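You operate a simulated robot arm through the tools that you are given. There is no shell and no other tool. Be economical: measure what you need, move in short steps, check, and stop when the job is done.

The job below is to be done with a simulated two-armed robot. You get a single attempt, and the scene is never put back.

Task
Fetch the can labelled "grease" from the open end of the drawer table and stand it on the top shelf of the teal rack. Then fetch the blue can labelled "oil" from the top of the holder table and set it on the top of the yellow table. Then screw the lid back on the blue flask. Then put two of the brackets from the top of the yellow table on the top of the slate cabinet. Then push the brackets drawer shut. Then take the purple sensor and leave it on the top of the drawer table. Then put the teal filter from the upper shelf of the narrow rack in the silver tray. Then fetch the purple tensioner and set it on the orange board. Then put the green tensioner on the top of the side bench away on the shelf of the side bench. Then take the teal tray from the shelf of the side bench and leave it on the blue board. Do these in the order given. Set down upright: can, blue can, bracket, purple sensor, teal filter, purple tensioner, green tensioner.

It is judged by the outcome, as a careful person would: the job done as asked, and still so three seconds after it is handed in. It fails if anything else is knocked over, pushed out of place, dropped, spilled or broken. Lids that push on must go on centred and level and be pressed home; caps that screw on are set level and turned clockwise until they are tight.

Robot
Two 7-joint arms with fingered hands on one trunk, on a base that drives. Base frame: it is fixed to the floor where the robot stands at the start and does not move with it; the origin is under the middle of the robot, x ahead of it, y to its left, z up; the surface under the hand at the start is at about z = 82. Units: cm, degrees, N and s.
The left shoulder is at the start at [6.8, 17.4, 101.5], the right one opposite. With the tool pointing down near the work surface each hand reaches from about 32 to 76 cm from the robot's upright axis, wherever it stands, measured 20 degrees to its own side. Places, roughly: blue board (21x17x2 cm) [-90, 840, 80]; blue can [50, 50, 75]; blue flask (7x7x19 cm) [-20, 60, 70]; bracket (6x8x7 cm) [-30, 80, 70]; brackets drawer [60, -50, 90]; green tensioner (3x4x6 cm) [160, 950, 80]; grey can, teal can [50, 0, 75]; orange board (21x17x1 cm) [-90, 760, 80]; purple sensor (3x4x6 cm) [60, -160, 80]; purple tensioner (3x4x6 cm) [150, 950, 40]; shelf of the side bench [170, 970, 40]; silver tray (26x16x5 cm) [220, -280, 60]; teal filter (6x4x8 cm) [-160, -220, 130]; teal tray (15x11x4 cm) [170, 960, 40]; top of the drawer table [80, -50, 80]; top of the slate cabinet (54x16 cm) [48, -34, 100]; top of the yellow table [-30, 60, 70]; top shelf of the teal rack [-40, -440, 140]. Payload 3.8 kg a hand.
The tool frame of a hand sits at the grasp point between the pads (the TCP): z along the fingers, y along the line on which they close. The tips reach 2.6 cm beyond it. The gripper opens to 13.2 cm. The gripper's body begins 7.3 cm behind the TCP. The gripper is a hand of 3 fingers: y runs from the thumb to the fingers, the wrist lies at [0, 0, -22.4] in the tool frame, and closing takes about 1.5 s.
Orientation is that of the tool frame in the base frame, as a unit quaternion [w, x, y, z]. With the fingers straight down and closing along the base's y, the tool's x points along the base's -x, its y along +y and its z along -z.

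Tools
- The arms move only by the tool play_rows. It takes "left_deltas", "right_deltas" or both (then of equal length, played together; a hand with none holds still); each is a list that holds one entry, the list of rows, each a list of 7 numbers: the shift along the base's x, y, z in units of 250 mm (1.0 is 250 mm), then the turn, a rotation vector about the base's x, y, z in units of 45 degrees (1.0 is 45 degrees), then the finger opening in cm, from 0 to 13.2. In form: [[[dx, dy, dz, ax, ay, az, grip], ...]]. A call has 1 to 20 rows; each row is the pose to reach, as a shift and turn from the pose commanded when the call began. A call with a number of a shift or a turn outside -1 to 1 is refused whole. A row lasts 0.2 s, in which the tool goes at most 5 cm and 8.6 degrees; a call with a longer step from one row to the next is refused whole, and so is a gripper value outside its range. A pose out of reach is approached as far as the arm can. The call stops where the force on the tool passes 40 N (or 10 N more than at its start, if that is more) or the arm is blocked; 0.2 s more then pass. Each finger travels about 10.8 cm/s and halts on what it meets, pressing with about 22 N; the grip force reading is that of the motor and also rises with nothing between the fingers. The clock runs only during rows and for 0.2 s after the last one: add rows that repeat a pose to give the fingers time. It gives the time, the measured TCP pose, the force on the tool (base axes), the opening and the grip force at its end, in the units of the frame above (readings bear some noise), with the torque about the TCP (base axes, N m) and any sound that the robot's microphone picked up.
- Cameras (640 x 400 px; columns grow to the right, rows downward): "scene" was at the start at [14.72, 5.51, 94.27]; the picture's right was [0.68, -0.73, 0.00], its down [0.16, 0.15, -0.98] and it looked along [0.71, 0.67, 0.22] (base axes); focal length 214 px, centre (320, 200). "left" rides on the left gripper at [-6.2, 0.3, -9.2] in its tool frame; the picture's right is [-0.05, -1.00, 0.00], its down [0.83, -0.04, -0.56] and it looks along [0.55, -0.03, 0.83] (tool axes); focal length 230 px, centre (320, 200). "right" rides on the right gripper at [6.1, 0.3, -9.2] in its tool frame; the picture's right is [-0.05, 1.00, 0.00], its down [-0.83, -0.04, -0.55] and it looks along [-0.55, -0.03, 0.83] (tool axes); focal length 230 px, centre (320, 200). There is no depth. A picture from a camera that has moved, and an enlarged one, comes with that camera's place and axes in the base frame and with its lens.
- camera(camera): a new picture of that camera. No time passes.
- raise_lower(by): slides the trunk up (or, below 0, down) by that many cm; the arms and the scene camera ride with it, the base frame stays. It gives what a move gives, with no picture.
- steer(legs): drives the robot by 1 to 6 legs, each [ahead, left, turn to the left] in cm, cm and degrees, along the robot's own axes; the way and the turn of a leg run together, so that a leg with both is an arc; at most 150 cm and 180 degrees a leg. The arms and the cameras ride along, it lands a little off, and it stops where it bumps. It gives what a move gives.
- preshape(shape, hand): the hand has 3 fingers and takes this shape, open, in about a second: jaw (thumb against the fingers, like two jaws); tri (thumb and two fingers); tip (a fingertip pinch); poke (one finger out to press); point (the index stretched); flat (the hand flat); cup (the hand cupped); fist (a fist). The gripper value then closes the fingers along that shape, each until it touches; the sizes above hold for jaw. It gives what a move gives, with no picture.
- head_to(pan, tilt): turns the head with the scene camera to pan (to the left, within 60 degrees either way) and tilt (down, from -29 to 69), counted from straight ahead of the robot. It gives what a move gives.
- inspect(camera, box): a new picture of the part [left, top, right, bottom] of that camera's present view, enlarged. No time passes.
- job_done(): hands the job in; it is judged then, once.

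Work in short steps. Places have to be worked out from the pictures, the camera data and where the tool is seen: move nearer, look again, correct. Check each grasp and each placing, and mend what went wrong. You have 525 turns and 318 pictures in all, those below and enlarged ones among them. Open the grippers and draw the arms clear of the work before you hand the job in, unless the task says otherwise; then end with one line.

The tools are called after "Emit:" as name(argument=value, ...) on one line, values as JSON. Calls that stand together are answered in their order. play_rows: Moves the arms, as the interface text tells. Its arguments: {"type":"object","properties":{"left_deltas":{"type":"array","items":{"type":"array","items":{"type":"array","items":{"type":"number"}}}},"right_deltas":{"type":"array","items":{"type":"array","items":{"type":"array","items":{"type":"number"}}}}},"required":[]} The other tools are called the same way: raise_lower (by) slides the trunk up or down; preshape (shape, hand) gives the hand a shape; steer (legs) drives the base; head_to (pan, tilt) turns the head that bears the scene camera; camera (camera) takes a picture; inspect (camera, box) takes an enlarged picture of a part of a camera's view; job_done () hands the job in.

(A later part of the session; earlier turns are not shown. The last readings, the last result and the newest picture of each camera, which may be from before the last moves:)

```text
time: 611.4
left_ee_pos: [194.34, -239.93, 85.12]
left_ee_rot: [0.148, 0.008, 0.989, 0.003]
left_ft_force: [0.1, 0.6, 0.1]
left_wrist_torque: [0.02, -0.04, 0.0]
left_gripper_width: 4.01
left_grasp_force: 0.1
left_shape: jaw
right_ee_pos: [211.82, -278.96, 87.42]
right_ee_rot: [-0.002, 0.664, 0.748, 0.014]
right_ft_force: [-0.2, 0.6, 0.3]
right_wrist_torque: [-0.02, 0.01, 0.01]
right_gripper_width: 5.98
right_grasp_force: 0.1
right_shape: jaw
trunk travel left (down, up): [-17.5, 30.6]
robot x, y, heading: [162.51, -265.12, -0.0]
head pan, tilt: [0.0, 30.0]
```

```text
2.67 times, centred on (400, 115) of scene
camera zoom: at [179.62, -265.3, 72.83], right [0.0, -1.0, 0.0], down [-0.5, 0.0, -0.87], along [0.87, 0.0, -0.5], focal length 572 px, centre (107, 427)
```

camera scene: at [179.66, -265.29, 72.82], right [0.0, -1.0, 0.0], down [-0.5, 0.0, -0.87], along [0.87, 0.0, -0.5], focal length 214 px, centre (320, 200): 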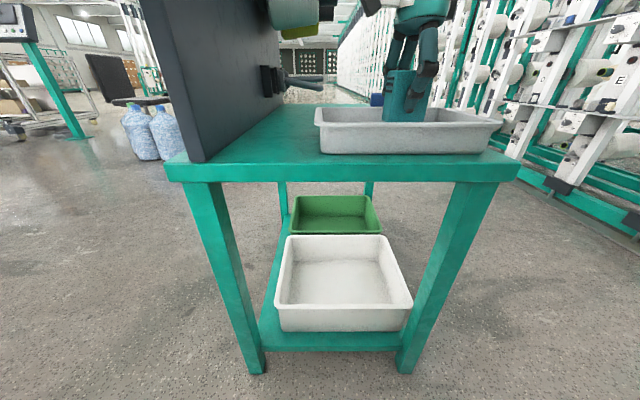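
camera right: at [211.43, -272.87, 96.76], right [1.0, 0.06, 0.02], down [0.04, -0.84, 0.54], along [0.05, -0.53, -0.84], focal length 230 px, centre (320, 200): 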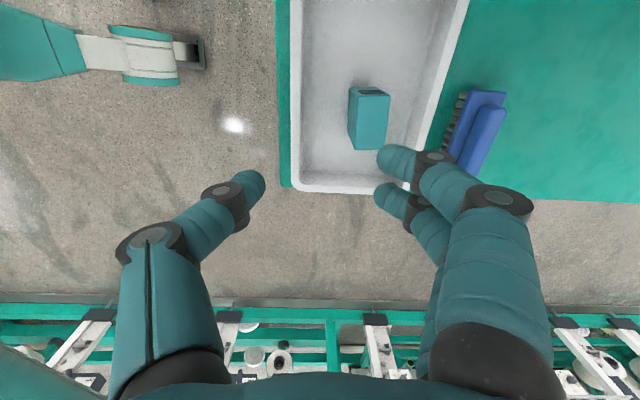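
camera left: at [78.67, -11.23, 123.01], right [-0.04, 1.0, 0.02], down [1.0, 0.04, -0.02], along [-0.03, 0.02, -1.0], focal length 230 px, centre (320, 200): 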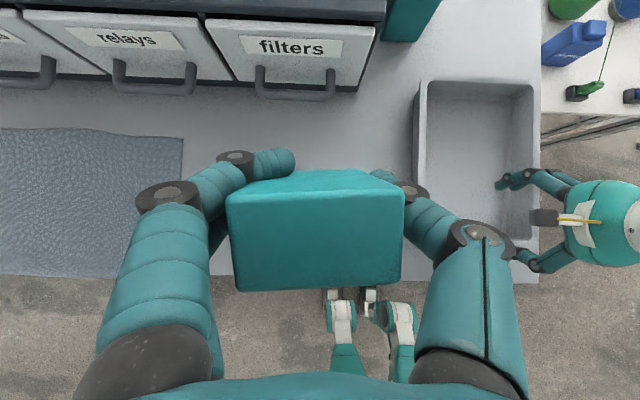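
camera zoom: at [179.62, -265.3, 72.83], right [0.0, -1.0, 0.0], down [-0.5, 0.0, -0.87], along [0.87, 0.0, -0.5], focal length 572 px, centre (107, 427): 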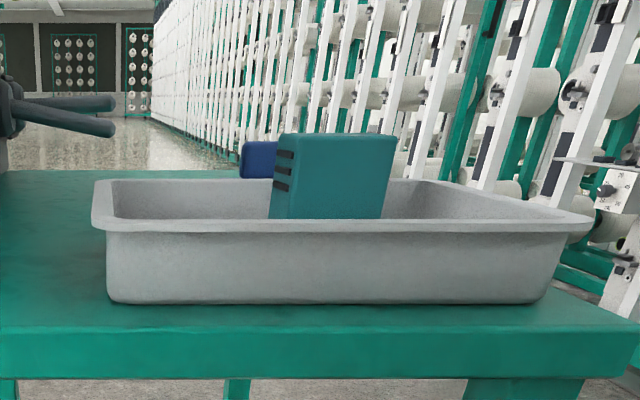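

Task 7 done: filter upright in the tray. Next jobs are ~12 m away (y≈950). I raise the trunk, tuck the hands, and drive back west through the gap.

Emit:
steer(legs=[[-14, 0, 0]])

Emit:
raise_lower(by=30)

Emit:
play_rows(right_deltas=[[[-0.1, 0, 0, 0, 0, 0.15, 6], [-0.2, 0, 0, 0, 0, 0.3, 6], [-0.32, 0, 0, 0, 0, 0.45, 6], [-0.45, 0, 0, 0, 0, 0.6, 6], [-0.55, 0, 0, 0, 0, 0.75, 6], [-0.6, 0, 0, 0, 0, 0.9, 6], [-0.6, 0, 0, 0, 0, 1, 6]]])

Emit:
steer(legs=[[0, 148, 0]])

```text
time: 612.8
left_ee_pos: [180.42, -239.93, 84.98]
left_ee_rot: [0.148, 0.008, 0.989, 0.004]
left_ft_force: [-0.5, 0.1, 0.0]
left_wrist_torque: [-0.02, 0.01, 0.01]
left_gripper_width: 4.02
left_grasp_force: 0.0
left_shape: jaw
right_ee_pos: [198.09, -278.86, 87.46]
right_ee_rot: [-0.001, 0.665, 0.747, 0.014]
right_ft_force: [-0.5, -0.4, 0.1]
right_wrist_torque: [-0.02, -0.01, -0.01]
right_gripper_width: 5.93
right_grasp_force: 0.0
right_shape: jaw
trunk travel left (down, up): [-17.5, 30.6]
robot x, y, heading: [148.63, -265.11, -0.4]
head pan, tilt: [0.0, 30.0]
```

```text
time: 615.8
left_ee_pos: [180.54, -239.82, 114.99]
left_ee_rot: [0.146, 0.008, 0.989, 0.003]
left_ft_force: [-0.2, -0.7, -0.6]
left_wrist_torque: [0.02, 0.05, 0.03]
left_gripper_width: 4.01
left_grasp_force: 0.1
left_shape: jaw
right_ee_pos: [198.17, -278.74, 117.29]
right_ee_rot: [-0.002, 0.665, 0.747, 0.015]
right_ft_force: [0.1, -0.6, -1.2]
right_wrist_torque: [0.01, 0.02, 0.01]
right_gripper_width: 5.95
right_grasp_force: 0.0
right_shape: jaw
trunk travel left (down, up): [-47.5, 0.6]
robot x, y, heading: [148.14, -264.84, -0.1]
head pan, tilt: [0.0, 30.0]
```

```text
time: 617.4
left_ee_pos: [180.6, -239.8, 115.14]
left_ee_rot: [0.148, 0.008, 0.989, 0.003]
left_ft_force: [0.3, 1.2, -0.4]
left_wrist_torque: [0.0, 0.01, 0.01]
left_gripper_width: 4.04
left_grasp_force: 0.1
left_shape: jaw
right_ee_pos: [183.16, -278.82, 117.24]
right_ee_rot: [-0.007, 0.329, 0.944, 0.014]
right_ft_force: [-0.8, -0.6, -0.3]
right_wrist_torque: [0.03, 0.01, 0.02]
right_gripper_width: 5.98
right_grasp_force: 0.1
right_shape: jaw
trunk travel left (down, up): [-47.5, 0.6]
robot x, y, heading: [148.29, -265.0, -0.2]
head pan, tilt: [0.0, 30.0]
```

```text
time: 630.3
left_ee_pos: [179.21, -93.14, 115.09]
left_ee_rot: [0.148, -0.002, 0.989, 0.004]
left_ft_force: [0.6, -0.3, 0.2]
left_wrist_torque: [-0.02, -0.02, 0.02]
left_gripper_width: 4.03
left_grasp_force: 0.0
left_shape: jaw
right_ee_pos: [182.57, -132.04, 117.22]
right_ee_rot: [-0.006, 0.318, 0.948, 0.014]
right_ft_force: [-0.6, -0.4, 0.2]
right_wrist_torque: [0.01, 0.0, -0.01]
right_gripper_width: 5.94
right_grasp_force: 0.2
right_shape: jaw
trunk travel left (down, up): [-47.5, 0.6]
robot x, y, heading: [147.85, -118.69, 0.8]
head pan, tilt: [0.0, 30.0]
```

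I raise the left hand a bit more (sign clearance), then reverse through the gap.

Emit:
play_rows(left_deltas=[[[0, 0, 0.15, 0, 0, 0, 4], [0, -0.05, 0.3, 0, 0, 0, 4], [0, -0.1, 0.45, 0, 0, 0, 4], [0, -0.15, 0.55, 0, 0, 0, 4]]])

Emit:
steer(legs=[[0, 2, -0.8], [-120, 0, 0]])

```text
time: 631.3
left_ee_pos: [179.13, -96.77, 128.65]
left_ee_rot: [0.147, -0.002, 0.989, 0.005]
left_ft_force: [-0.8, -0.2, -1.2]
left_wrist_torque: [0.02, 0.03, 0.0]
left_gripper_width: 4.02
left_grasp_force: 0.0
left_shape: jaw
right_ee_pos: [182.6, -132.02, 117.39]
right_ee_rot: [-0.007, 0.319, 0.948, 0.014]
right_ft_force: [0.6, 0.6, 0.3]
right_wrist_torque: [0.02, -0.01, 0.03]
right_gripper_width: 5.97
right_grasp_force: 0.1
right_shape: jaw
trunk travel left (down, up): [-47.5, 0.6]
robot x, y, heading: [147.58, -118.92, 1.1]
head pan, tilt: [0.0, 30.0]
```

```text
time: 638.0
left_ee_pos: [56.01, -95.59, 128.65]
left_ee_rot: [0.147, 0.002, 0.989, 0.004]
left_ft_force: [0.0, -0.2, -0.4]
left_wrist_torque: [-0.02, 0.0, -0.01]
left_gripper_width: 4.03
left_grasp_force: 0.2
left_shape: jaw
right_ee_pos: [59.18, -130.92, 117.29]
right_ee_rot: [-0.008, 0.323, 0.946, 0.014]
right_ft_force: [0.1, 1.0, 0.0]
right_wrist_torque: [0.01, -0.03, 0.02]
right_gripper_width: 5.94
right_grasp_force: 0.1
right_shape: jaw
trunk travel left (down, up): [-47.5, 0.6]
robot x, y, heading: [24.44, -117.48, 0.3]
head pan, tilt: [0.0, 30.0]
```

Emit:
steer(legs=[[-117, 0, 0], [0, 0, 90], [100, 0, 0]])

Emit:
head_to(pan=0, tilt=8)

Emit:
camera(camera="scene")

```text
time: 652.4
left_ee_pos: [-112.55, 11.28, 128.64]
left_ee_rot: [0.102, -0.696, 0.703, 0.107]
left_ft_force: [0.3, 0.0, -0.1]
left_wrist_torque: [0.0, 0.0, 0.0]
left_gripper_width: 4.02
left_grasp_force: 0.0
left_shape: jaw
right_ee_pos: [-77.14, 14.35, 117.33]
right_ee_rot: [-0.015, -0.439, 0.898, 0.005]
right_ft_force: [-0.1, -0.3, -0.4]
right_wrist_torque: [0.01, -0.02, -0.01]
right_gripper_width: 5.95
right_grasp_force: 0.1
right_shape: jaw
trunk travel left (down, up): [-47.5, 0.6]
robot x, y, heading: [-90.96, -20.36, 90.1]
head pan, tilt: [0.0, 30.0]
```

```text
time: 653.3
left_ee_pos: [-112.66, 11.24, 128.62]
left_ee_rot: [0.102, -0.696, 0.702, 0.108]
left_ft_force: [-0.5, -0.4, -0.9]
left_wrist_torque: [0.05, -0.03, 0.0]
left_gripper_width: 4.03
left_grasp_force: 0.1
left_shape: jaw
right_ee_pos: [-77.29, 14.15, 117.3]
right_ee_rot: [-0.013, -0.439, 0.899, 0.005]
right_ft_force: [0.0, -0.9, 0.4]
right_wrist_torque: [0.01, 0.0, 0.03]
right_gripper_width: 5.96
right_grasp_force: 0.0
right_shape: jaw
trunk travel left (down, up): [-47.5, 0.6]
robot x, y, heading: [-90.71, -20.43, 90.1]
head pan, tilt: [0.0, 8.0]
```

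```text
115 pictures are left
camera scene: at [-91.02, -0.5, 109.53], right [1.0, 0.0, 0.0], down [0.0, -0.14, -0.99], along [0.0, 0.99, -0.14], focal length 214 px, centre (320, 200)
```

scene: 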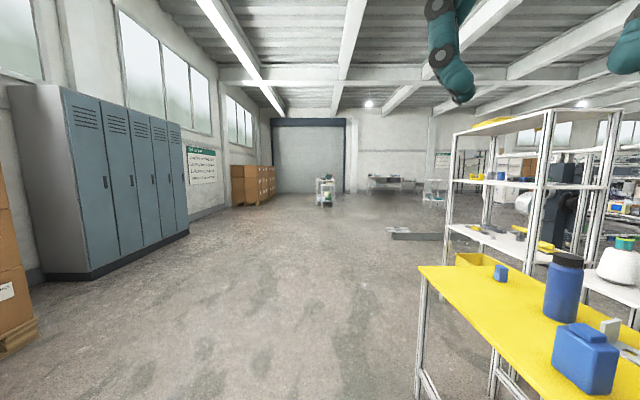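

Clear corridor ahead. I drive 390 cm along +y and look again.

Emit:
steer(legs=[[130, 0, 0], [130, 0, 0], [130, 0, 0]])

Emit:
camera(camera="scene")

```text
time: 671.8
left_ee_pos: [-111.28, 395.88, 128.59]
left_ee_rot: [-0.101, 0.704, -0.695, -0.108]
left_ft_force: [0.0, 0.0, -0.1]
left_wrist_torque: [0.01, 0.01, 0.02]
left_gripper_width: 4.05
left_grasp_force: 0.1
left_shape: jaw
right_ee_pos: [-76.04, 399.75, 117.3]
right_ee_rot: [-0.014, -0.448, 0.894, 0.005]
right_ft_force: [0.4, 0.5, -0.9]
right_wrist_torque: [0.01, -0.01, 0.04]
right_gripper_width: 5.98
right_grasp_force: 0.0
right_shape: jaw
trunk travel left (down, up): [-47.5, 0.6]
robot x, y, heading: [-88.51, 364.81, 91.5]
head pan, tilt: [0.0, 8.0]
```

```text
114 pictures are left
camera scene: at [-89.44, 384.64, 109.54], right [1.0, 0.02, 0.0], down [0.0, -0.14, -0.99], along [-0.02, 0.99, -0.14], focal length 214 px, centre (320, 200)
```

scene: 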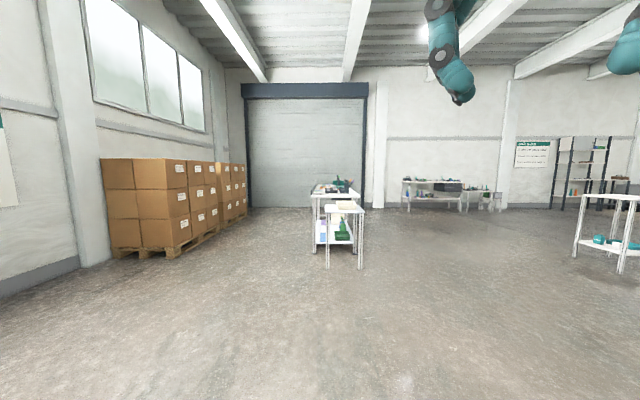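

The side bench is ahead-right (x≈140–225, y≈980). I drive diagonally toward (150, 840).

Emit:
steer(legs=[[118, -78, -1.5], [118, -78, 0], [118, -78, 0], [100, 0, 0]])

Emit:
head_to(pan=0, tilt=20)

Emit:
camera(camera="scene")

```text
time: 697.8
left_ee_pos: [109.23, 853.67, 128.6]
left_ee_rot: [-0.098, 0.717, -0.681, -0.11]
left_ft_force: [0.8, -0.6, 0.3]
left_wrist_torque: [-0.01, 0.02, 0.02]
left_gripper_width: 4.05
left_grasp_force: 0.0
left_shape: jaw
right_ee_pos: [144.24, 858.98, 117.33]
right_ee_rot: [-0.015, -0.467, 0.884, 0.004]
right_ft_force: [0.2, 0.0, 0.4]
right_wrist_torque: [0.01, -0.01, 0.03]
right_gripper_width: 5.94
right_grasp_force: 0.1
right_shape: jaw
trunk travel left (down, up): [-47.5, 0.6]
robot x, y, heading: [132.52, 823.43, 93.6]
head pan, tilt: [0.0, 8.0]
```

```text
time: 698.6
left_ee_pos: [109.21, 853.64, 128.62]
left_ee_rot: [-0.099, 0.717, -0.681, -0.11]
left_ft_force: [0.1, 0.7, -0.3]
left_wrist_torque: [0.01, 0.02, 0.01]
left_gripper_width: 4.02
left_grasp_force: 0.1
left_shape: jaw
right_ee_pos: [144.29, 859.03, 117.3]
right_ee_rot: [-0.014, -0.466, 0.885, 0.004]
right_ft_force: [-0.3, -0.6, 0.1]
right_wrist_torque: [0.0, 0.0, 0.03]
right_gripper_width: 5.94
right_grasp_force: 0.0
right_shape: jaw
trunk travel left (down, up): [-47.5, 0.6]
robot x, y, heading: [132.6, 823.46, 93.5]
head pan, tilt: [0.0, 20.0]
```

```text
113 pictures are left
camera scene: at [131.47, 843.38, 107.59], right [1.0, 0.06, 0.0], down [0.02, -0.34, -0.94], along [-0.06, 0.94, -0.34], focal length 214 px, centre (320, 200)
```

scene: 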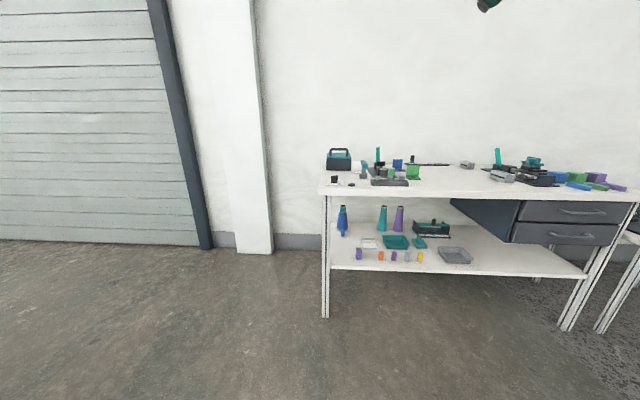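

The bench shelf holds a row of coloured tensioners. I zoom in.

Emit:
inspect(camera="scene", box=[320, 195, 480, 275])

Emit:
inspect(camera="scene", box=[315, 140, 475, 200])

```text
4.00 times, centred on (400, 235) of scene
camera zoom: at [131.47, 843.38, 107.59], right [1.0, 0.06, 0.0], down [0.02, -0.34, -0.94], along [-0.06, 0.94, -0.34], focal length 858 px, centre (0, 60)
```

zoom: 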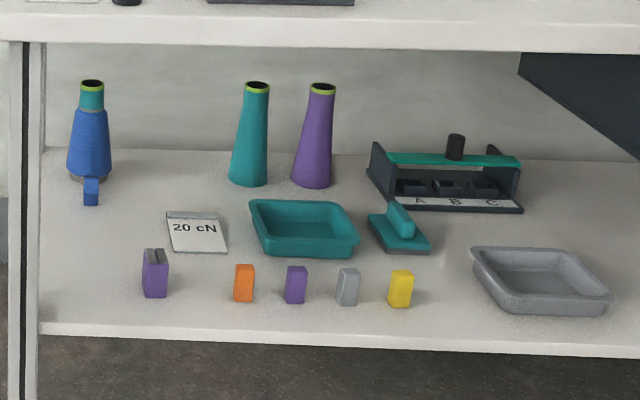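

```text
4.00 times, centred on (395, 170) of scene
camera zoom: at [131.47, 843.38, 107.59], right [1.0, 0.06, 0.0], down [0.02, -0.34, -0.94], along [-0.06, 0.94, -0.34], focal length 858 px, centre (20, 320)
```

zoom: 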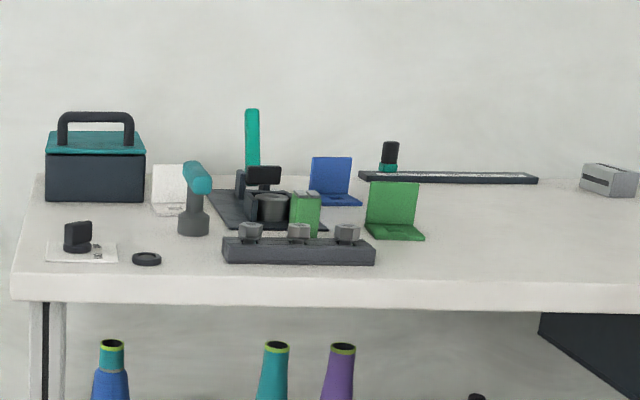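

The notched purple block (≈(145.5, 939.6), shelf z≈41) is the purple tensioner; the green notched one is on top. I tuck the right hand, straighten, and position the base at ≈(167, 875).

Emit:
play_rows(right_deltas=[[[0.02, -0.1, 0, 0, 0, 0, 4], [0.05, -0.22, 0, 0, 0, 0, 4], [0.08, -0.34, 0, 0, 0, 0, 4], [0.1, -0.45, 0, 0, 0, 0, 4]]])

Emit:
steer(legs=[[0, 0, -3.5], [48, -34, 0]])

Emit:
raise_lower(by=-40)

Emit:
head_to(pan=15, tilt=20)

Emit:
camera(camera="scene")

```text
time: 699.6
left_ee_pos: [109.11, 853.77, 128.66]
left_ee_rot: [-0.099, 0.717, -0.681, -0.11]
left_ft_force: [-0.6, -0.2, -0.3]
left_wrist_torque: [0.0, -0.02, -0.05]
left_gripper_width: 3.99
left_grasp_force: 0.0
left_shape: jaw
right_ee_pos: [146.7, 847.6, 117.28]
right_ee_rot: [-0.015, -0.466, 0.884, 0.004]
right_ft_force: [0.1, -0.6, 0.8]
right_wrist_torque: [0.01, -0.01, 0.01]
right_gripper_width: 4.05
right_grasp_force: 0.0
right_shape: jaw
trunk travel left (down, up): [-47.5, 0.6]
robot x, y, heading: [132.94, 823.6, 93.5]
head pan, tilt: [0.0, 20.0]
```

```text
time: 703.6
left_ee_pos: [145.47, 903.03, 128.48]
left_ee_rot: [0.102, -0.696, 0.703, 0.107]
left_ft_force: [0.3, -0.6, 0.7]
left_wrist_torque: [0.03, 0.0, 0.01]
left_gripper_width: 4.04
left_grasp_force: 0.1
left_shape: jaw
right_ee_pos: [182.41, 894.56, 117.37]
right_ee_rot: [-0.014, -0.439, 0.898, 0.006]
right_ft_force: [-0.9, -1.0, 0.6]
right_wrist_torque: [0.0, -0.02, 0.04]
right_gripper_width: 4.04
right_grasp_force: 0.1
right_shape: jaw
trunk travel left (down, up): [-47.5, 0.6]
robot x, y, heading: [167.13, 871.52, 90.0]
head pan, tilt: [0.0, 20.0]
```

```text
time: 707.4
left_ee_pos: [145.56, 902.82, 88.64]
left_ee_rot: [0.102, -0.697, 0.702, 0.108]
left_ft_force: [0.1, 0.2, 0.6]
left_wrist_torque: [0.01, 0.0, 0.03]
left_gripper_width: 4.03
left_grasp_force: 0.0
left_shape: jaw
right_ee_pos: [182.55, 898.73, 73.82]
right_ee_rot: [-0.047, -0.437, 0.896, -0.062]
right_ft_force: [-0.6, 0.1, -0.9]
right_wrist_torque: [-0.02, -0.02, -0.01]
right_gripper_width: 4.02
right_grasp_force: 0.0
right_shape: jaw
trunk travel left (down, up): [-7.5, 40.6]
robot x, y, heading: [167.02, 871.26, 90.0]
head pan, tilt: [0.0, 20.0]
```

```text
time: 708.2
left_ee_pos: [145.62, 902.87, 88.66]
left_ee_rot: [0.102, -0.696, 0.702, 0.107]
left_ft_force: [0.5, 0.5, -0.5]
left_wrist_torque: [0.03, 0.01, 0.01]
left_gripper_width: 4.05
left_grasp_force: 0.1
left_shape: jaw
right_ee_pos: [182.5, 898.64, 73.92]
right_ee_rot: [-0.046, -0.437, 0.896, -0.062]
right_ft_force: [0.2, 0.5, 0.2]
right_wrist_torque: [0.0, -0.02, 0.01]
right_gripper_width: 4.06
right_grasp_force: 0.0
right_shape: jaw
trunk travel left (down, up): [-7.5, 40.6]
robot x, y, heading: [167.44, 871.33, 90.2]
head pan, tilt: [15.0, 20.0]
```

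```text
110 pictures are left
camera scene: at [164.68, 889.35, 63.62], right [0.97, 0.26, 0.0], down [0.09, -0.33, -0.94], along [-0.25, 0.91, -0.34], focal length 214 px, centre (320, 200)
```

scene: 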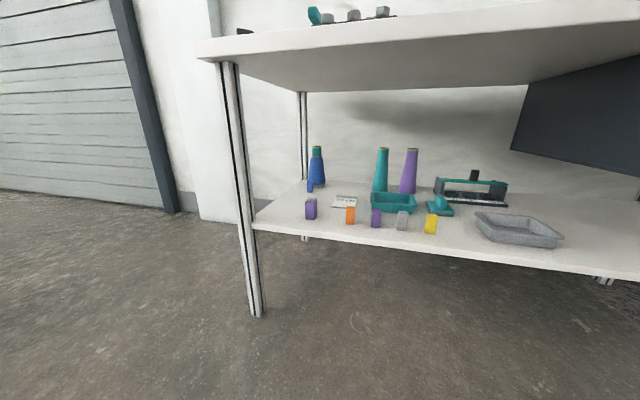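

From this level: tensioner ≈ (146.3, 945), z 37–43; shelf/bench front edge y≈935. I pitch the left hand up to ~52° from vertical while lowering it.

Emit:
play_rows(left_deltas=[[[0, 0, -0.1, 0.12, 0, 0, 7], [0, 0, -0.22, 0.25, 0, 0, 7], [0, 0, -0.36, 0.38, 0, 0, 7], [0, 0, -0.5, 0.52, 0, 0, 7], [0, 0, -0.64, 0.66, 0, 0, 7], [0, 0, -0.78, 0.78, 0, 0, 7], [0, 0, -0.9, 0.78, 0, 0, 7], [0, 0, -0.9, 0.78, 0, 0, 7]]])

Emit:
raise_lower(by=-7)

Emit:
camera(camera="left")

```text
time: 710.0
left_ee_pos: [143.53, 908.99, 85.63]
left_ee_rot: [0.308, -0.632, 0.638, 0.313]
left_ft_force: [-0.5, -0.3, 0.3]
left_wrist_torque: [0.0, 0.01, -0.01]
left_gripper_width: 7.0
left_grasp_force: 0.0
left_shape: jaw
left hand out of reach, approached as far as the arm can: row 3, 4, 5, 6, 7, 8
right_ee_pos: [182.52, 898.57, 73.86]
right_ee_rot: [-0.047, -0.437, 0.896, -0.061]
right_ft_force: [-1.1, -0.5, -0.5]
right_wrist_torque: [0.01, 0.0, -0.01]
right_gripper_width: 4.02
right_grasp_force: 0.0
right_shape: jaw
trunk travel left (down, up): [-7.5, 40.6]
robot x, y, heading: [167.22, 870.88, 90.2]
head pan, tilt: [15.0, 20.0]
```

```text
time: 711.1
left_ee_pos: [144.25, 909.43, 79.75]
left_ee_rot: [0.305, -0.634, 0.637, 0.313]
left_ft_force: [0.2, 0.1, 0.3]
left_wrist_torque: [-0.01, 0.0, -0.04]
left_gripper_width: 7.02
left_grasp_force: 0.1
left_shape: jaw
right_ee_pos: [182.42, 899.66, 67.85]
right_ee_rot: [-0.051, -0.436, 0.896, -0.071]
right_ft_force: [0.9, -0.1, -0.4]
right_wrist_torque: [-0.02, -0.02, -0.02]
right_gripper_width: 4.02
right_grasp_force: 0.0
right_shape: jaw
trunk travel left (down, up): [-0.5, 47.6]
robot x, y, heading: [167.37, 871.26, 90.1]
head pan, tilt: [15.0, 20.0]
```

```text
109 pictures are left
camera left: at [144.07, 905.92, 90.32], right [1.0, 0.03, 0.03], down [0.04, -0.95, -0.31], along [0.02, 0.31, -0.95], focal length 230 px, centre (320, 200)
```

left: 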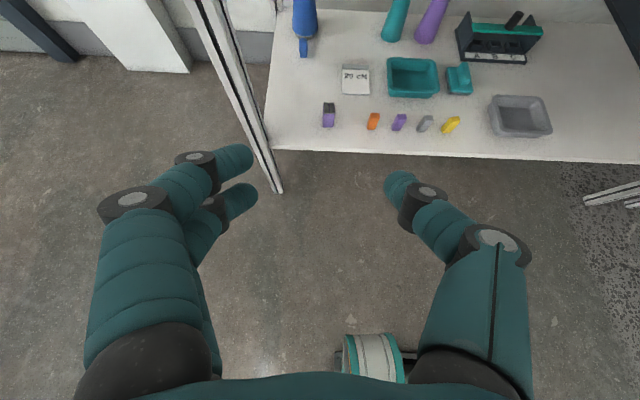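

The tensioner is at (146.3, 944). I extend the hand forward-down to (146.3, 926, ~52), staying in front of the shelf edge (y≈936).

Emit:
play_rows(left_deltas=[[[0.02, 0.12, -0.08, 0, 0, 0, 7], [0.04, 0.24, -0.18, 0, 0, 0, 7], [0.06, 0.36, -0.3, 0, 0, 0, 7], [0.08, 0.48, -0.42, 0, 0, 0, 7], [0.08, 0.58, -0.56, 0, 0, 0, 7], [0.08, 0.64, -0.7, 0, 0, 0, 7], [0.08, 0.64, -0.85, 0, 0, 0, 7], [0.08, 0.64, -0.98, 0, 0, 0, 7], [0.08, 0.64, -0.98, 0, 0, 0, 7]]])

Emit:
camera(camera="left")

```text
time: 713.1
left_ee_pos: [146.33, 927.28, 55.21]
left_ee_rot: [0.306, -0.634, 0.638, 0.313]
left_ft_force: [-0.5, -0.3, 1.6]
left_wrist_torque: [0.01, 0.02, 0.0]
left_gripper_width: 6.98
left_grasp_force: 0.0
left_shape: jaw
left hand out of reach, approached as far as the arm can: row 1, 2, 3, 4, 5, 6, 7, 8, 9
right_ee_pos: [182.44, 899.76, 67.74]
right_ee_rot: [-0.051, -0.436, 0.896, -0.071]
right_ft_force: [-1.2, 0.1, 0.9]
right_wrist_torque: [0.01, -0.02, 0.0]
right_gripper_width: 4.03
right_grasp_force: 0.1
right_shape: jaw
trunk travel left (down, up): [-0.5, 47.6]
robot x, y, heading: [167.32, 871.11, 90.4]
head pan, tilt: [15.0, 20.0]
```

```text
108 pictures are left
camera left: at [146.2, 923.69, 65.77], right [1.0, 0.03, 0.03], down [0.04, -0.95, -0.31], along [0.02, 0.31, -0.95], focal length 230 px, centre (320, 200)
```

left: 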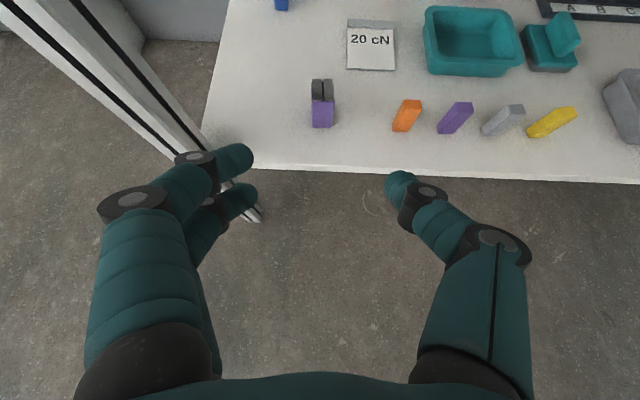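

Tensioner ≈ (146.5, 945.8). I drive 12 cm forward (hand goes under the bench top at z≈55), then lower with the arm.

Emit:
steer(legs=[[12, 0, 0]])

Emit:
play_rows(left_deltas=[[[0, 0.04, -0.1, 0, 0, 0, 7], [0, 0.09, -0.2, 0, 0, 0, 7], [0, 0.14, -0.3, 0, 0, 0, 7], [0, 0.18, -0.4, 0, 0, 0, 7], [0, 0.18, -0.4, 0, 0, 0, 7]]])

Emit:
camera(camera="left")

```text
time: 714.5
left_ee_pos: [146.39, 939.35, 55.23]
left_ee_rot: [0.306, -0.633, 0.639, 0.312]
left_ft_force: [-0.9, 0.3, 0.0]
left_wrist_torque: [0.0, 0.01, 0.01]
left_gripper_width: 7.02
left_grasp_force: 0.1
left_shape: jaw
right_ee_pos: [182.32, 911.87, 67.55]
right_ee_rot: [-0.051, -0.436, 0.896, -0.073]
right_ft_force: [0.4, 0.0, 0.7]
right_wrist_torque: [-0.02, 0.02, 0.0]
right_gripper_width: 4.01
right_grasp_force: 0.0
right_shape: jaw
trunk travel left (down, up): [-0.5, 47.6]
robot x, y, heading: [167.14, 883.24, 90.2]
head pan, tilt: [15.0, 20.0]
stopped in leg 1: the robot was blocked; the commanded pose is now the measured one
```

```text
time: 715.7
left_ee_pos: [146.7, 943.87, 45.28]
left_ee_rot: [0.307, -0.633, 0.638, 0.313]
left_ft_force: [0.0, -0.4, -0.1]
left_wrist_torque: [0.01, 0.0, -0.01]
left_gripper_width: 7.01
left_grasp_force: 0.2
left_shape: jaw
right_ee_pos: [182.45, 911.77, 67.67]
right_ee_rot: [-0.052, -0.436, 0.895, -0.073]
right_ft_force: [0.0, 0.4, 0.4]
right_wrist_torque: [0.0, -0.03, 0.0]
right_gripper_width: 4.04
right_grasp_force: 0.1
right_shape: jaw
trunk travel left (down, up): [-0.5, 47.6]
robot x, y, heading: [167.08, 883.5, 90.0]
head pan, tilt: [15.0, 20.0]
```

```text
107 pictures are left
camera left: at [146.39, 940.25, 55.81], right [1.0, 0.03, 0.03], down [0.04, -0.95, -0.31], along [0.02, 0.31, -0.95], focal length 230 px, centre (320, 200)
```

left: 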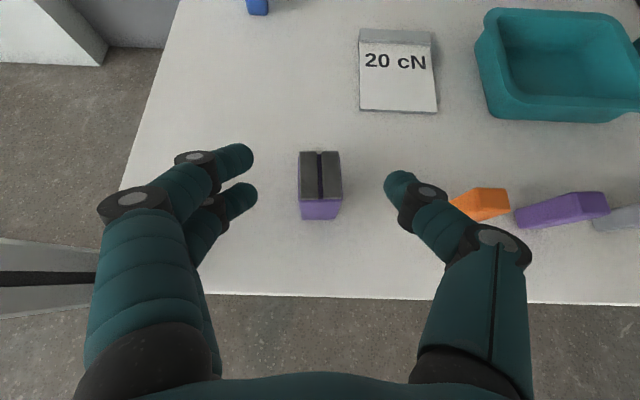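

Well centred. Narrow to 5.5 cm (orange block nearby), advance 2 cm and lower to z≈41.8, then close.

Emit:
play_rows(left_deltas=[[[0, 0, 0, 0, 0, 0, 5.5], [0, 0.04, -0.04, 0, 0, 0, 5.5], [0, 0.08, -0.09, 0, 0, 0, 5.5], [0, 0.085, -0.14, 0, 0, 0, 5.5], [0, 0.085, -0.14, 0, 0, 0, 5.5]]])

Emit:
camera(camera="left")

```text
time: 716.9
left_ee_pos: [146.4, 945.78, 42.36]
left_ee_rot: [0.305, -0.634, 0.638, 0.313]
left_ft_force: [-0.7, 0.6, -1.5]
left_wrist_torque: [0.01, -0.03, 0.0]
left_gripper_width: 5.54
left_grasp_force: 0.1
left_shape: jaw
left hand out of reach, approached as far as the arm can: row 4, 5
right_ee_pos: [182.3, 911.86, 67.64]
right_ee_rot: [-0.052, -0.436, 0.895, -0.074]
right_ft_force: [0.4, 0.0, -0.9]
right_wrist_torque: [0.04, -0.01, 0.01]
right_gripper_width: 4.0
right_grasp_force: 0.0
right_shape: jaw
trunk travel left (down, up): [-0.5, 47.6]
robot x, y, heading: [167.2, 883.84, 89.9]
head pan, tilt: [15.0, 20.0]
```

```text
106 pictures are left
camera left: at [146.28, 942.31, 53.04], right [1.0, 0.03, 0.03], down [0.04, -0.95, -0.31], along [0.02, 0.31, -0.95], focal length 230 px, centre (320, 200)
```

left: 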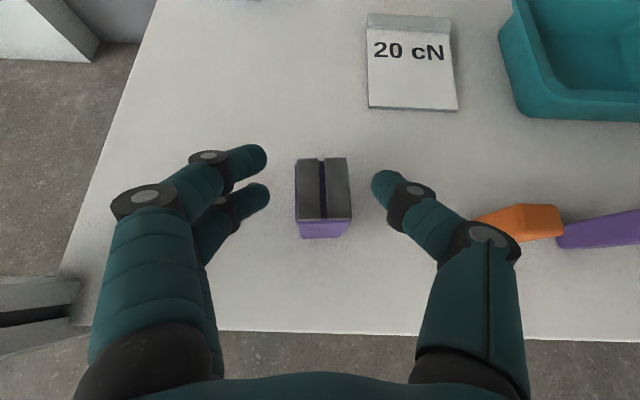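

Good alignment. Close on it and lift slightly.

Emit:
play_rows(left_deltas=[[[0, 0, 0, 0, 0, 0, 4], [0, 0, 0, 0, 0, 0, 2.5], [0, 0, 0, 0, 0, 0, 1], [0, 0, 0, 0, 0, 0, 1], [0, 0, 0, 0, 0, 0, 1], [0, 0, 0, 0, 0, 0, 1], [0, 0, 0.04, 0, 0, 0, 1], [0, 0, 0.1, 0, 0, 0, 1], [0, 0, 0.16, 0, 0, 0, 1]]])

Emit:
camera(camera="left")

```text
time: 718.9
left_ee_pos: [146.29, 945.72, 46.5]
left_ee_rot: [0.306, -0.633, 0.639, 0.312]
left_ft_force: [-0.2, -0.2, -0.5]
left_wrist_torque: [0.0, -0.02, 0.01]
left_gripper_width: 2.29
left_grasp_force: 22.1
left_shape: jaw
right_ee_pos: [182.45, 911.89, 67.71]
right_ee_rot: [-0.051, -0.436, 0.895, -0.074]
right_ft_force: [-0.1, 0.0, 0.1]
right_wrist_torque: [-0.01, -0.01, 0.02]
right_gripper_width: 4.0
right_grasp_force: 0.1
right_shape: jaw
trunk travel left (down, up): [-0.5, 47.6]
robot x, y, heading: [167.52, 883.29, 90.1]
head pan, tilt: [15.0, 20.0]
```

```text
105 pictures are left
camera left: at [146.17, 942.35, 57.01], right [1.0, 0.03, 0.03], down [0.04, -0.95, -0.31], along [0.02, 0.31, -0.95], focal length 230 px, centre (320, 200)
```

left: 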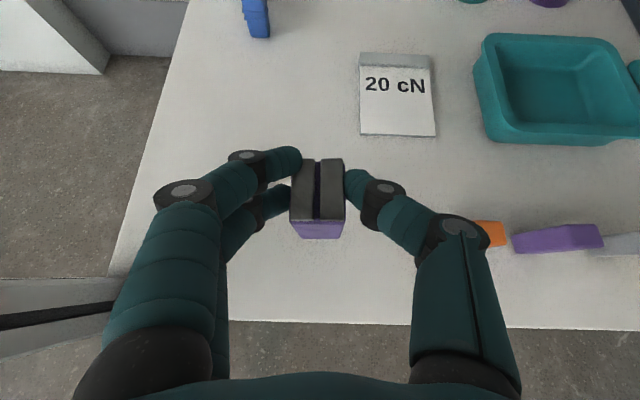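

Held. Back straight out from under the bench, then raise the trunk.

Emit:
steer(legs=[[-60, 0, 0]])

Emit:
raise_lower(by=40)

Emit:
camera(camera="left")

```text
time: 722.2
left_ee_pos: [146.26, 887.27, 46.47]
left_ee_rot: [0.304, -0.636, 0.636, 0.313]
left_ft_force: [0.4, 0.2, -2.3]
left_wrist_torque: [0.04, 0.03, 0.01]
left_gripper_width: 2.31
left_grasp_force: 21.4
left_shape: jaw
right_ee_pos: [182.5, 853.49, 67.74]
right_ee_rot: [-0.051, -0.439, 0.894, -0.074]
right_ft_force: [0.9, -0.2, 0.5]
right_wrist_torque: [0.0, -0.01, 0.03]
right_gripper_width: 4.02
right_grasp_force: 0.0
right_shape: jaw
trunk travel left (down, up): [-0.5, 47.6]
robot x, y, heading: [167.85, 825.06, 90.6]
head pan, tilt: [15.0, 20.0]
```

```text
time: 726.0
left_ee_pos: [146.04, 887.97, 93.05]
left_ee_rot: [0.339, -0.618, 0.619, 0.346]
left_ft_force: [0.3, 0.0, -0.7]
left_wrist_torque: [-0.04, 0.01, -0.01]
left_gripper_width: 2.3
left_grasp_force: 21.9
left_shape: jaw
right_ee_pos: [182.47, 853.5, 107.67]
right_ee_rot: [-0.052, -0.439, 0.894, -0.074]
right_ft_force: [-0.2, 0.6, -0.1]
right_wrist_torque: [-0.01, 0.0, -0.05]
right_gripper_width: 4.02
right_grasp_force: 0.1
right_shape: jaw
trunk travel left (down, up): [-40.5, 7.6]
robot x, y, heading: [167.99, 824.85, 90.6]
head pan, tilt: [15.0, 20.0]
```

```text
104 pictures are left
camera left: at [145.98, 883.35, 103.2], right [1.0, 0.03, 0.03], down [0.04, -0.91, -0.41], along [0.02, 0.41, -0.91], focal length 230 px, centre (320, 200)
```

left: 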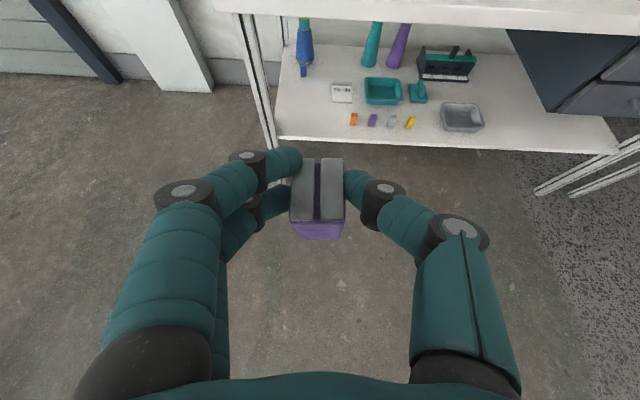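

Now to the boards at x≈-90. Turn to face west and drive closer.

Emit:
steer(legs=[[0, 0, 89.4], [120, 40, 0], [30, 0, 0]])

Emit:
head_to(pan=0, tilt=20)

Emit:
camera(camera="scene")

```text
time: 737.9
left_ee_pos: [-46.96, 763.34, 93.14]
left_ee_rot: [0.007, 0.875, 0.001, -0.485]
left_ft_force: [0.9, 0.7, -0.3]
left_wrist_torque: [-0.02, 0.0, -0.01]
left_gripper_width: 2.3
left_grasp_force: 21.9
left_shape: jaw
right_ee_pos: [-12.57, 799.77, 107.7]
right_ee_rot: [-0.015, 0.943, -0.32, 0.089]
right_ft_force: [-0.4, 0.3, 0.3]
right_wrist_torque: [-0.01, 0.01, -0.02]
right_gripper_width: 4.03
right_grasp_force: 0.0
right_shape: jaw
trunk travel left (down, up): [-40.5, 7.6]
robot x, y, heading: [16.19, 785.14, -179.4]
head pan, tilt: [15.0, 20.0]
```

```text
time: 738.6
left_ee_pos: [-46.9, 763.36, 93.07]
left_ee_rot: [0.005, 0.874, 0.0, -0.486]
left_ft_force: [0.4, 0.8, -1.2]
left_wrist_torque: [0.01, 0.0, 0.02]
left_gripper_width: 2.29
left_grasp_force: 21.7
left_shape: jaw
right_ee_pos: [-12.47, 799.87, 107.64]
right_ee_rot: [-0.015, 0.943, -0.32, 0.087]
right_ft_force: [0.0, -0.6, 0.4]
right_wrist_torque: [0.0, 0.0, -0.02]
right_gripper_width: 4.04
right_grasp_force: 0.0
right_shape: jaw
trunk travel left (down, up): [-40.5, 7.6]
robot x, y, heading: [15.89, 784.75, -179.2]
head pan, tilt: [0.0, 20.0]
```

```text
103 pictures are left
camera scene: at [-3.33, 784.62, 98.01], right [-0.01, 1.0, 0.0], down [0.34, 0.0, -0.94], along [-0.94, -0.01, -0.34], focal length 214 px, centre (320, 200)
```

scene: 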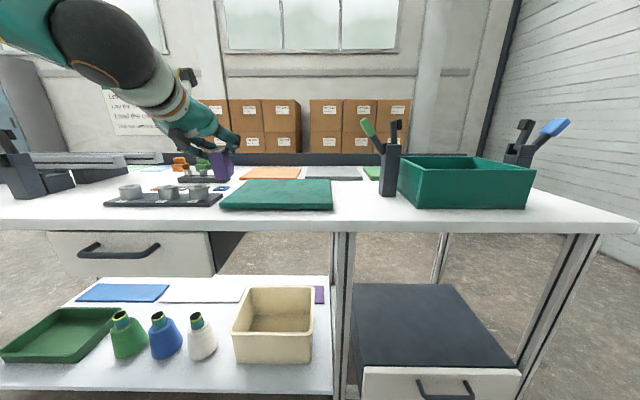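

The boards lie near the table's far (west) edge; the blue one is behind a teal box. I'll go round the north end to the west side.

Emit:
steer(legs=[[0, -125, 0], [110, 0, 0], [100, 0, 0], [0, 0, 180]])

Emit:
head_to(pan=-35, tilt=20)

Emit:
camera(camera="scene")

```text
time: 767.7
left_ee_pos: [-130.26, 937.26, 93.16]
left_ee_rot: [0.484, 0.008, 0.875, 0.001]
left_ft_force: [-0.1, -0.4, -0.7]
left_wrist_torque: [0.01, 0.04, -0.01]
left_gripper_width: 2.25
left_grasp_force: 22.0
left_shape: jaw
right_ee_pos: [-165.15, 901.39, 107.64]
right_ee_rot: [-0.088, 0.328, 0.94, -0.015]
right_ft_force: [-0.4, 0.2, -0.3]
right_wrist_torque: [-0.03, 0.04, -0.03]
right_gripper_width: 4.04
right_grasp_force: 0.1
right_shape: jaw
trunk travel left (down, up): [-40.5, 7.6]
robot x, y, heading: [-193.62, 916.62, -0.3]
head pan, tilt: [0.0, 20.0]
```

```text
time: 768.7
left_ee_pos: [-130.3, 937.26, 93.14]
left_ee_rot: [0.485, 0.007, 0.875, 0.001]
left_ft_force: [0.3, -0.1, -0.9]
left_wrist_torque: [0.01, -0.02, 0.0]
left_gripper_width: 2.28
left_grasp_force: 22.0
left_shape: jaw
right_ee_pos: [-165.16, 901.35, 107.78]
right_ee_rot: [-0.088, 0.329, 0.94, -0.014]
right_ft_force: [-0.3, -0.3, -0.2]
right_wrist_torque: [0.03, 0.01, -0.01]
right_gripper_width: 4.02
right_grasp_force: 0.1
right_shape: jaw
trunk travel left (down, up): [-40.5, 7.6]
robot x, y, heading: [-193.52, 916.51, -0.4]
head pan, tilt: [-35.0, 20.0]
```

```text
102 pictures are left
camera scene: at [-176.12, 911.23, 98.01], right [-0.58, -0.82, 0.0], down [-0.28, 0.2, -0.94], along [0.77, -0.54, -0.34], focal length 214 px, centre (320, 200)
```

scene: 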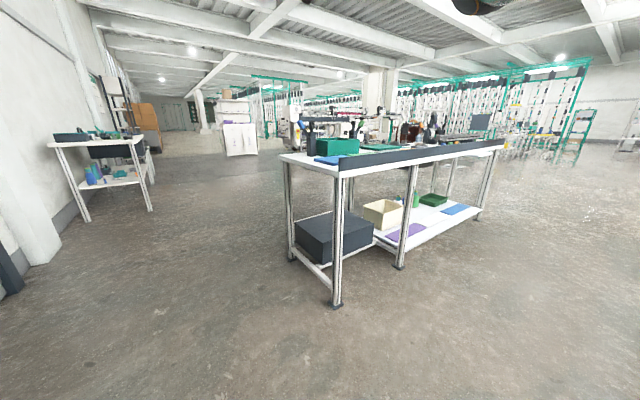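

Table's NW corner is ≈(-103, 848), with a low dark back-rim along x≈-103. I strafe south to face the orange board.

Emit:
steer(legs=[[0, -120, 0], [0, -57, 0.4]])

Emit:
head_to(pan=0, tilt=20)

Emit:
camera(camera="scene")

```text
time: 784.4
left_ee_pos: [-132.98, 761.13, 93.15]
left_ee_rot: [0.485, 0.012, 0.875, -0.001]
left_ft_force: [0.0, -1.0, -1.1]
left_wrist_torque: [0.01, 0.0, -0.02]
left_gripper_width: 2.3
left_grasp_force: 22.2
left_shape: jaw
right_ee_pos: [-168.29, 725.45, 107.67]
right_ee_rot: [-0.089, 0.334, 0.938, -0.014]
right_ft_force: [0.3, 0.4, -0.9]
right_wrist_torque: [-0.03, -0.01, 0.01]
right_gripper_width: 4.02
right_grasp_force: 0.2
right_shape: jaw
trunk travel left (down, up): [-40.5, 7.6]
robot x, y, heading: [-196.43, 741.33, -1.0]
head pan, tilt: [-35.0, 20.0]
```

```text
time: 785.4
left_ee_pos: [-133.14, 761.22, 93.1]
left_ee_rot: [0.485, 0.011, 0.874, 0.0]
left_ft_force: [-0.2, -0.8, -2.1]
left_wrist_torque: [-0.05, -0.01, -0.02]
left_gripper_width: 2.27
left_grasp_force: 22.0
left_shape: jaw
right_ee_pos: [-168.42, 725.59, 107.78]
right_ee_rot: [-0.088, 0.333, 0.939, -0.014]
right_ft_force: [0.3, -0.8, 0.1]
right_wrist_torque: [-0.05, 0.02, 0.01]
right_gripper_width: 4.05
right_grasp_force: 0.1
right_shape: jaw
trunk travel left (down, up): [-40.5, 7.6]
robot x, y, heading: [-196.28, 741.38, -1.1]
head pan, tilt: [0.0, 20.0]
```

```text
101 pictures are left
camera scene: at [-177.45, 740.89, 98.01], right [-0.02, -1.0, 0.0], down [-0.34, 0.01, -0.94], along [0.94, -0.01, -0.34], focal length 214 px, centre (320, 200)
```

scene: 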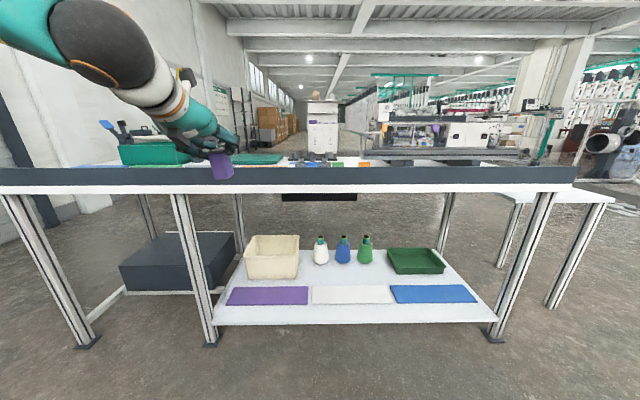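

I raise the trunk 7 cm, level the tensioner (+6° pitch-down), and move in to view the orange board from above.

Emit:
raise_lower(by=7)

Emit:
play_rows(left_deltas=[[[0, 0, 0.05, 0, 0.07, 0, 1], [0, 0, 0.1, 0, 0.133, 0, 1], [0, 0, 0.15, 0, 0.133, 0, 1], [0, 0, 0.15, 0, 0.133, 0, 1]]])

Emit:
steer(legs=[[28, 0, 1]])

Emit:
camera(camera="left")

Emit:
camera(camera="scene")

```text
time: 786.5
left_ee_pos: [-134.86, 761.22, 115.28]
left_ee_rot: [0.588, 0.011, 0.809, -0.001]
left_ft_force: [0.6, -0.3, -1.5]
left_wrist_torque: [-0.02, -0.01, -0.03]
left_gripper_width: 2.28
left_grasp_force: 22.1
left_shape: jaw
right_ee_pos: [-168.29, 725.62, 114.57]
right_ee_rot: [-0.089, 0.334, 0.938, -0.015]
right_ft_force: [0.4, 0.2, -0.8]
right_wrist_torque: [-0.01, -0.01, 0.0]
right_gripper_width: 4.04
right_grasp_force: 0.2
right_shape: jaw
trunk travel left (down, up): [-47.5, 0.6]
robot x, y, heading: [-196.67, 741.41, -1.0]
head pan, tilt: [0.0, 20.0]
```

```text
time: 787.5
left_ee_pos: [-134.89, 761.31, 119.23]
left_ee_rot: [0.545, 0.011, 0.838, -0.002]
left_ft_force: [-0.4, 0.0, -0.8]
left_wrist_torque: [0.03, 0.03, 0.0]
left_gripper_width: 2.29
left_grasp_force: 22.3
left_shape: jaw
right_ee_pos: [-168.41, 725.6, 114.72]
right_ee_rot: [-0.088, 0.333, 0.939, -0.014]
right_ft_force: [-0.5, 0.1, 0.7]
right_wrist_torque: [0.02, 0.0, 0.02]
right_gripper_width: 4.04
right_grasp_force: 0.0
right_shape: jaw
trunk travel left (down, up): [-47.5, 0.6]
robot x, y, heading: [-196.88, 741.26, -0.7]
head pan, tilt: [0.0, 20.0]
```

```text
time: 789.5
left_ee_pos: [-106.97, 762.47, 119.18]
left_ee_rot: [0.546, 0.002, 0.838, 0.004]
left_ft_force: [0.0, 0.0, -1.4]
left_wrist_torque: [-0.02, 0.04, -0.01]
left_gripper_width: 2.3
left_grasp_force: 22.0
left_shape: jaw
right_ee_pos: [-139.63, 726.12, 114.75]
right_ee_rot: [-0.088, 0.323, 0.942, -0.016]
right_ft_force: [1.4, 0.4, 0.0]
right_wrist_torque: [0.0, 0.0, -0.02]
right_gripper_width: 4.04
right_grasp_force: 0.1
right_shape: jaw
trunk travel left (down, up): [-47.5, 0.6]
robot x, y, heading: [-168.0, 741.26, 0.6]
head pan, tilt: [0.0, 20.0]
```

```text
100 pictures are left
camera left: at [-112.9, 762.65, 128.58], right [0.02, -1.0, 0.04], down [-0.84, -0.04, -0.54], along [0.54, -0.02, -0.84], focal length 230 px, centre (320, 200)
```

left: 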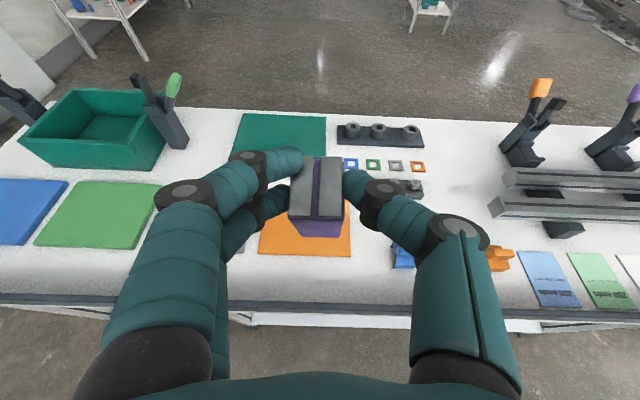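

```text
99 pictures are left
camera scene: at [-148.16, 741.21, 107.59], right [0.01, -1.0, 0.0], down [-0.34, 0.0, -0.94], along [0.94, 0.01, -0.34], focal length 214 px, centre (320, 200)
```

scene: 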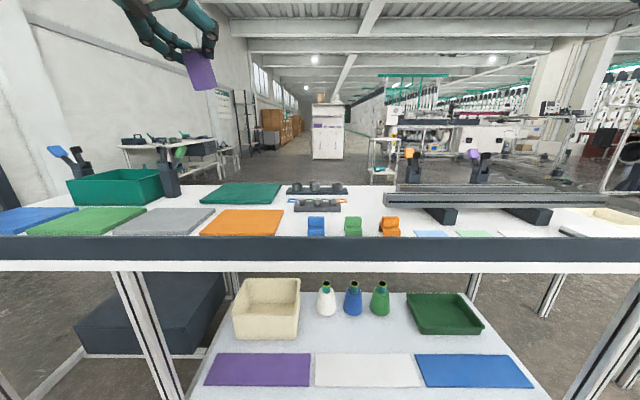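

Boards in a row: blue, green, grey, orange (≈(-88,765)). I lower the trunk to a natural height, re-level the hand, then advance.

Emit:
raise_lower(by=-13)

Emit:
play_rows(left_deltas=[[[0, 0, 0, 0, 0.1, 0, 1], [0, 0, 0, 0, 0.2, 0, 1], [0, 0, 0, 0, 0.3, 0, 1], [0, 0, 0, 0, 0.31, 0, 1]]])

Emit:
inspect(camera="scene", box=[100, 0, 300, 250])

```text
time: 791.1
left_ee_pos: [-106.88, 762.47, 106.3]
left_ee_rot: [0.546, 0.0, 0.838, 0.005]
left_ft_force: [0.5, -0.9, -1.2]
left_wrist_torque: [-0.01, 0.02, 0.02]
left_gripper_width: 2.29
left_grasp_force: 21.8
left_shape: jaw
right_ee_pos: [-139.65, 726.24, 101.69]
right_ee_rot: [-0.088, 0.323, 0.942, -0.016]
right_ft_force: [-1.4, -0.7, 0.0]
right_wrist_torque: [0.0, -0.01, 0.0]
right_gripper_width: 4.05
right_grasp_force: 0.1
right_shape: jaw
trunk travel left (down, up): [-34.5, 13.6]
robot x, y, heading: [-168.24, 741.18, 0.3]
head pan, tilt: [0.0, 20.0]
```

```text
time: 792.1
left_ee_pos: [-106.99, 762.43, 106.18]
left_ee_rot: [0.44, 0.003, 0.898, 0.003]
left_ft_force: [-0.3, 0.8, -1.1]
left_wrist_torque: [0.0, 0.02, 0.0]
left_gripper_width: 2.26
left_grasp_force: 21.6
left_shape: jaw
right_ee_pos: [-139.56, 726.17, 101.62]
right_ee_rot: [-0.089, 0.322, 0.942, -0.016]
right_ft_force: [0.6, -0.7, 0.0]
right_wrist_torque: [-0.01, 0.03, -0.01]
right_gripper_width: 4.03
right_grasp_force: 0.0
right_shape: jaw
trunk travel left (down, up): [-34.5, 13.6]
robot x, y, heading: [-168.29, 741.09, 0.3]
head pan, tilt: [0.0, 20.0]
```

```text
1.60 times, centred on (200, 125) of scene
camera zoom: at [-149.9, 741.2, 91.18], right [0.01, -1.0, 0.0], down [-0.34, 0.0, -0.94], along [0.94, 0.01, -0.34], focal length 343 px, centre (512, 320)
```

zoom: 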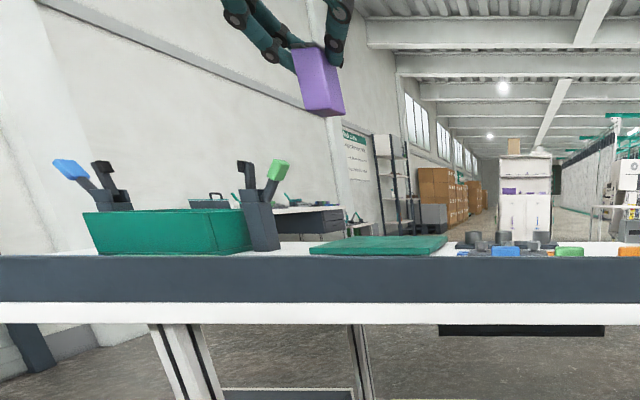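

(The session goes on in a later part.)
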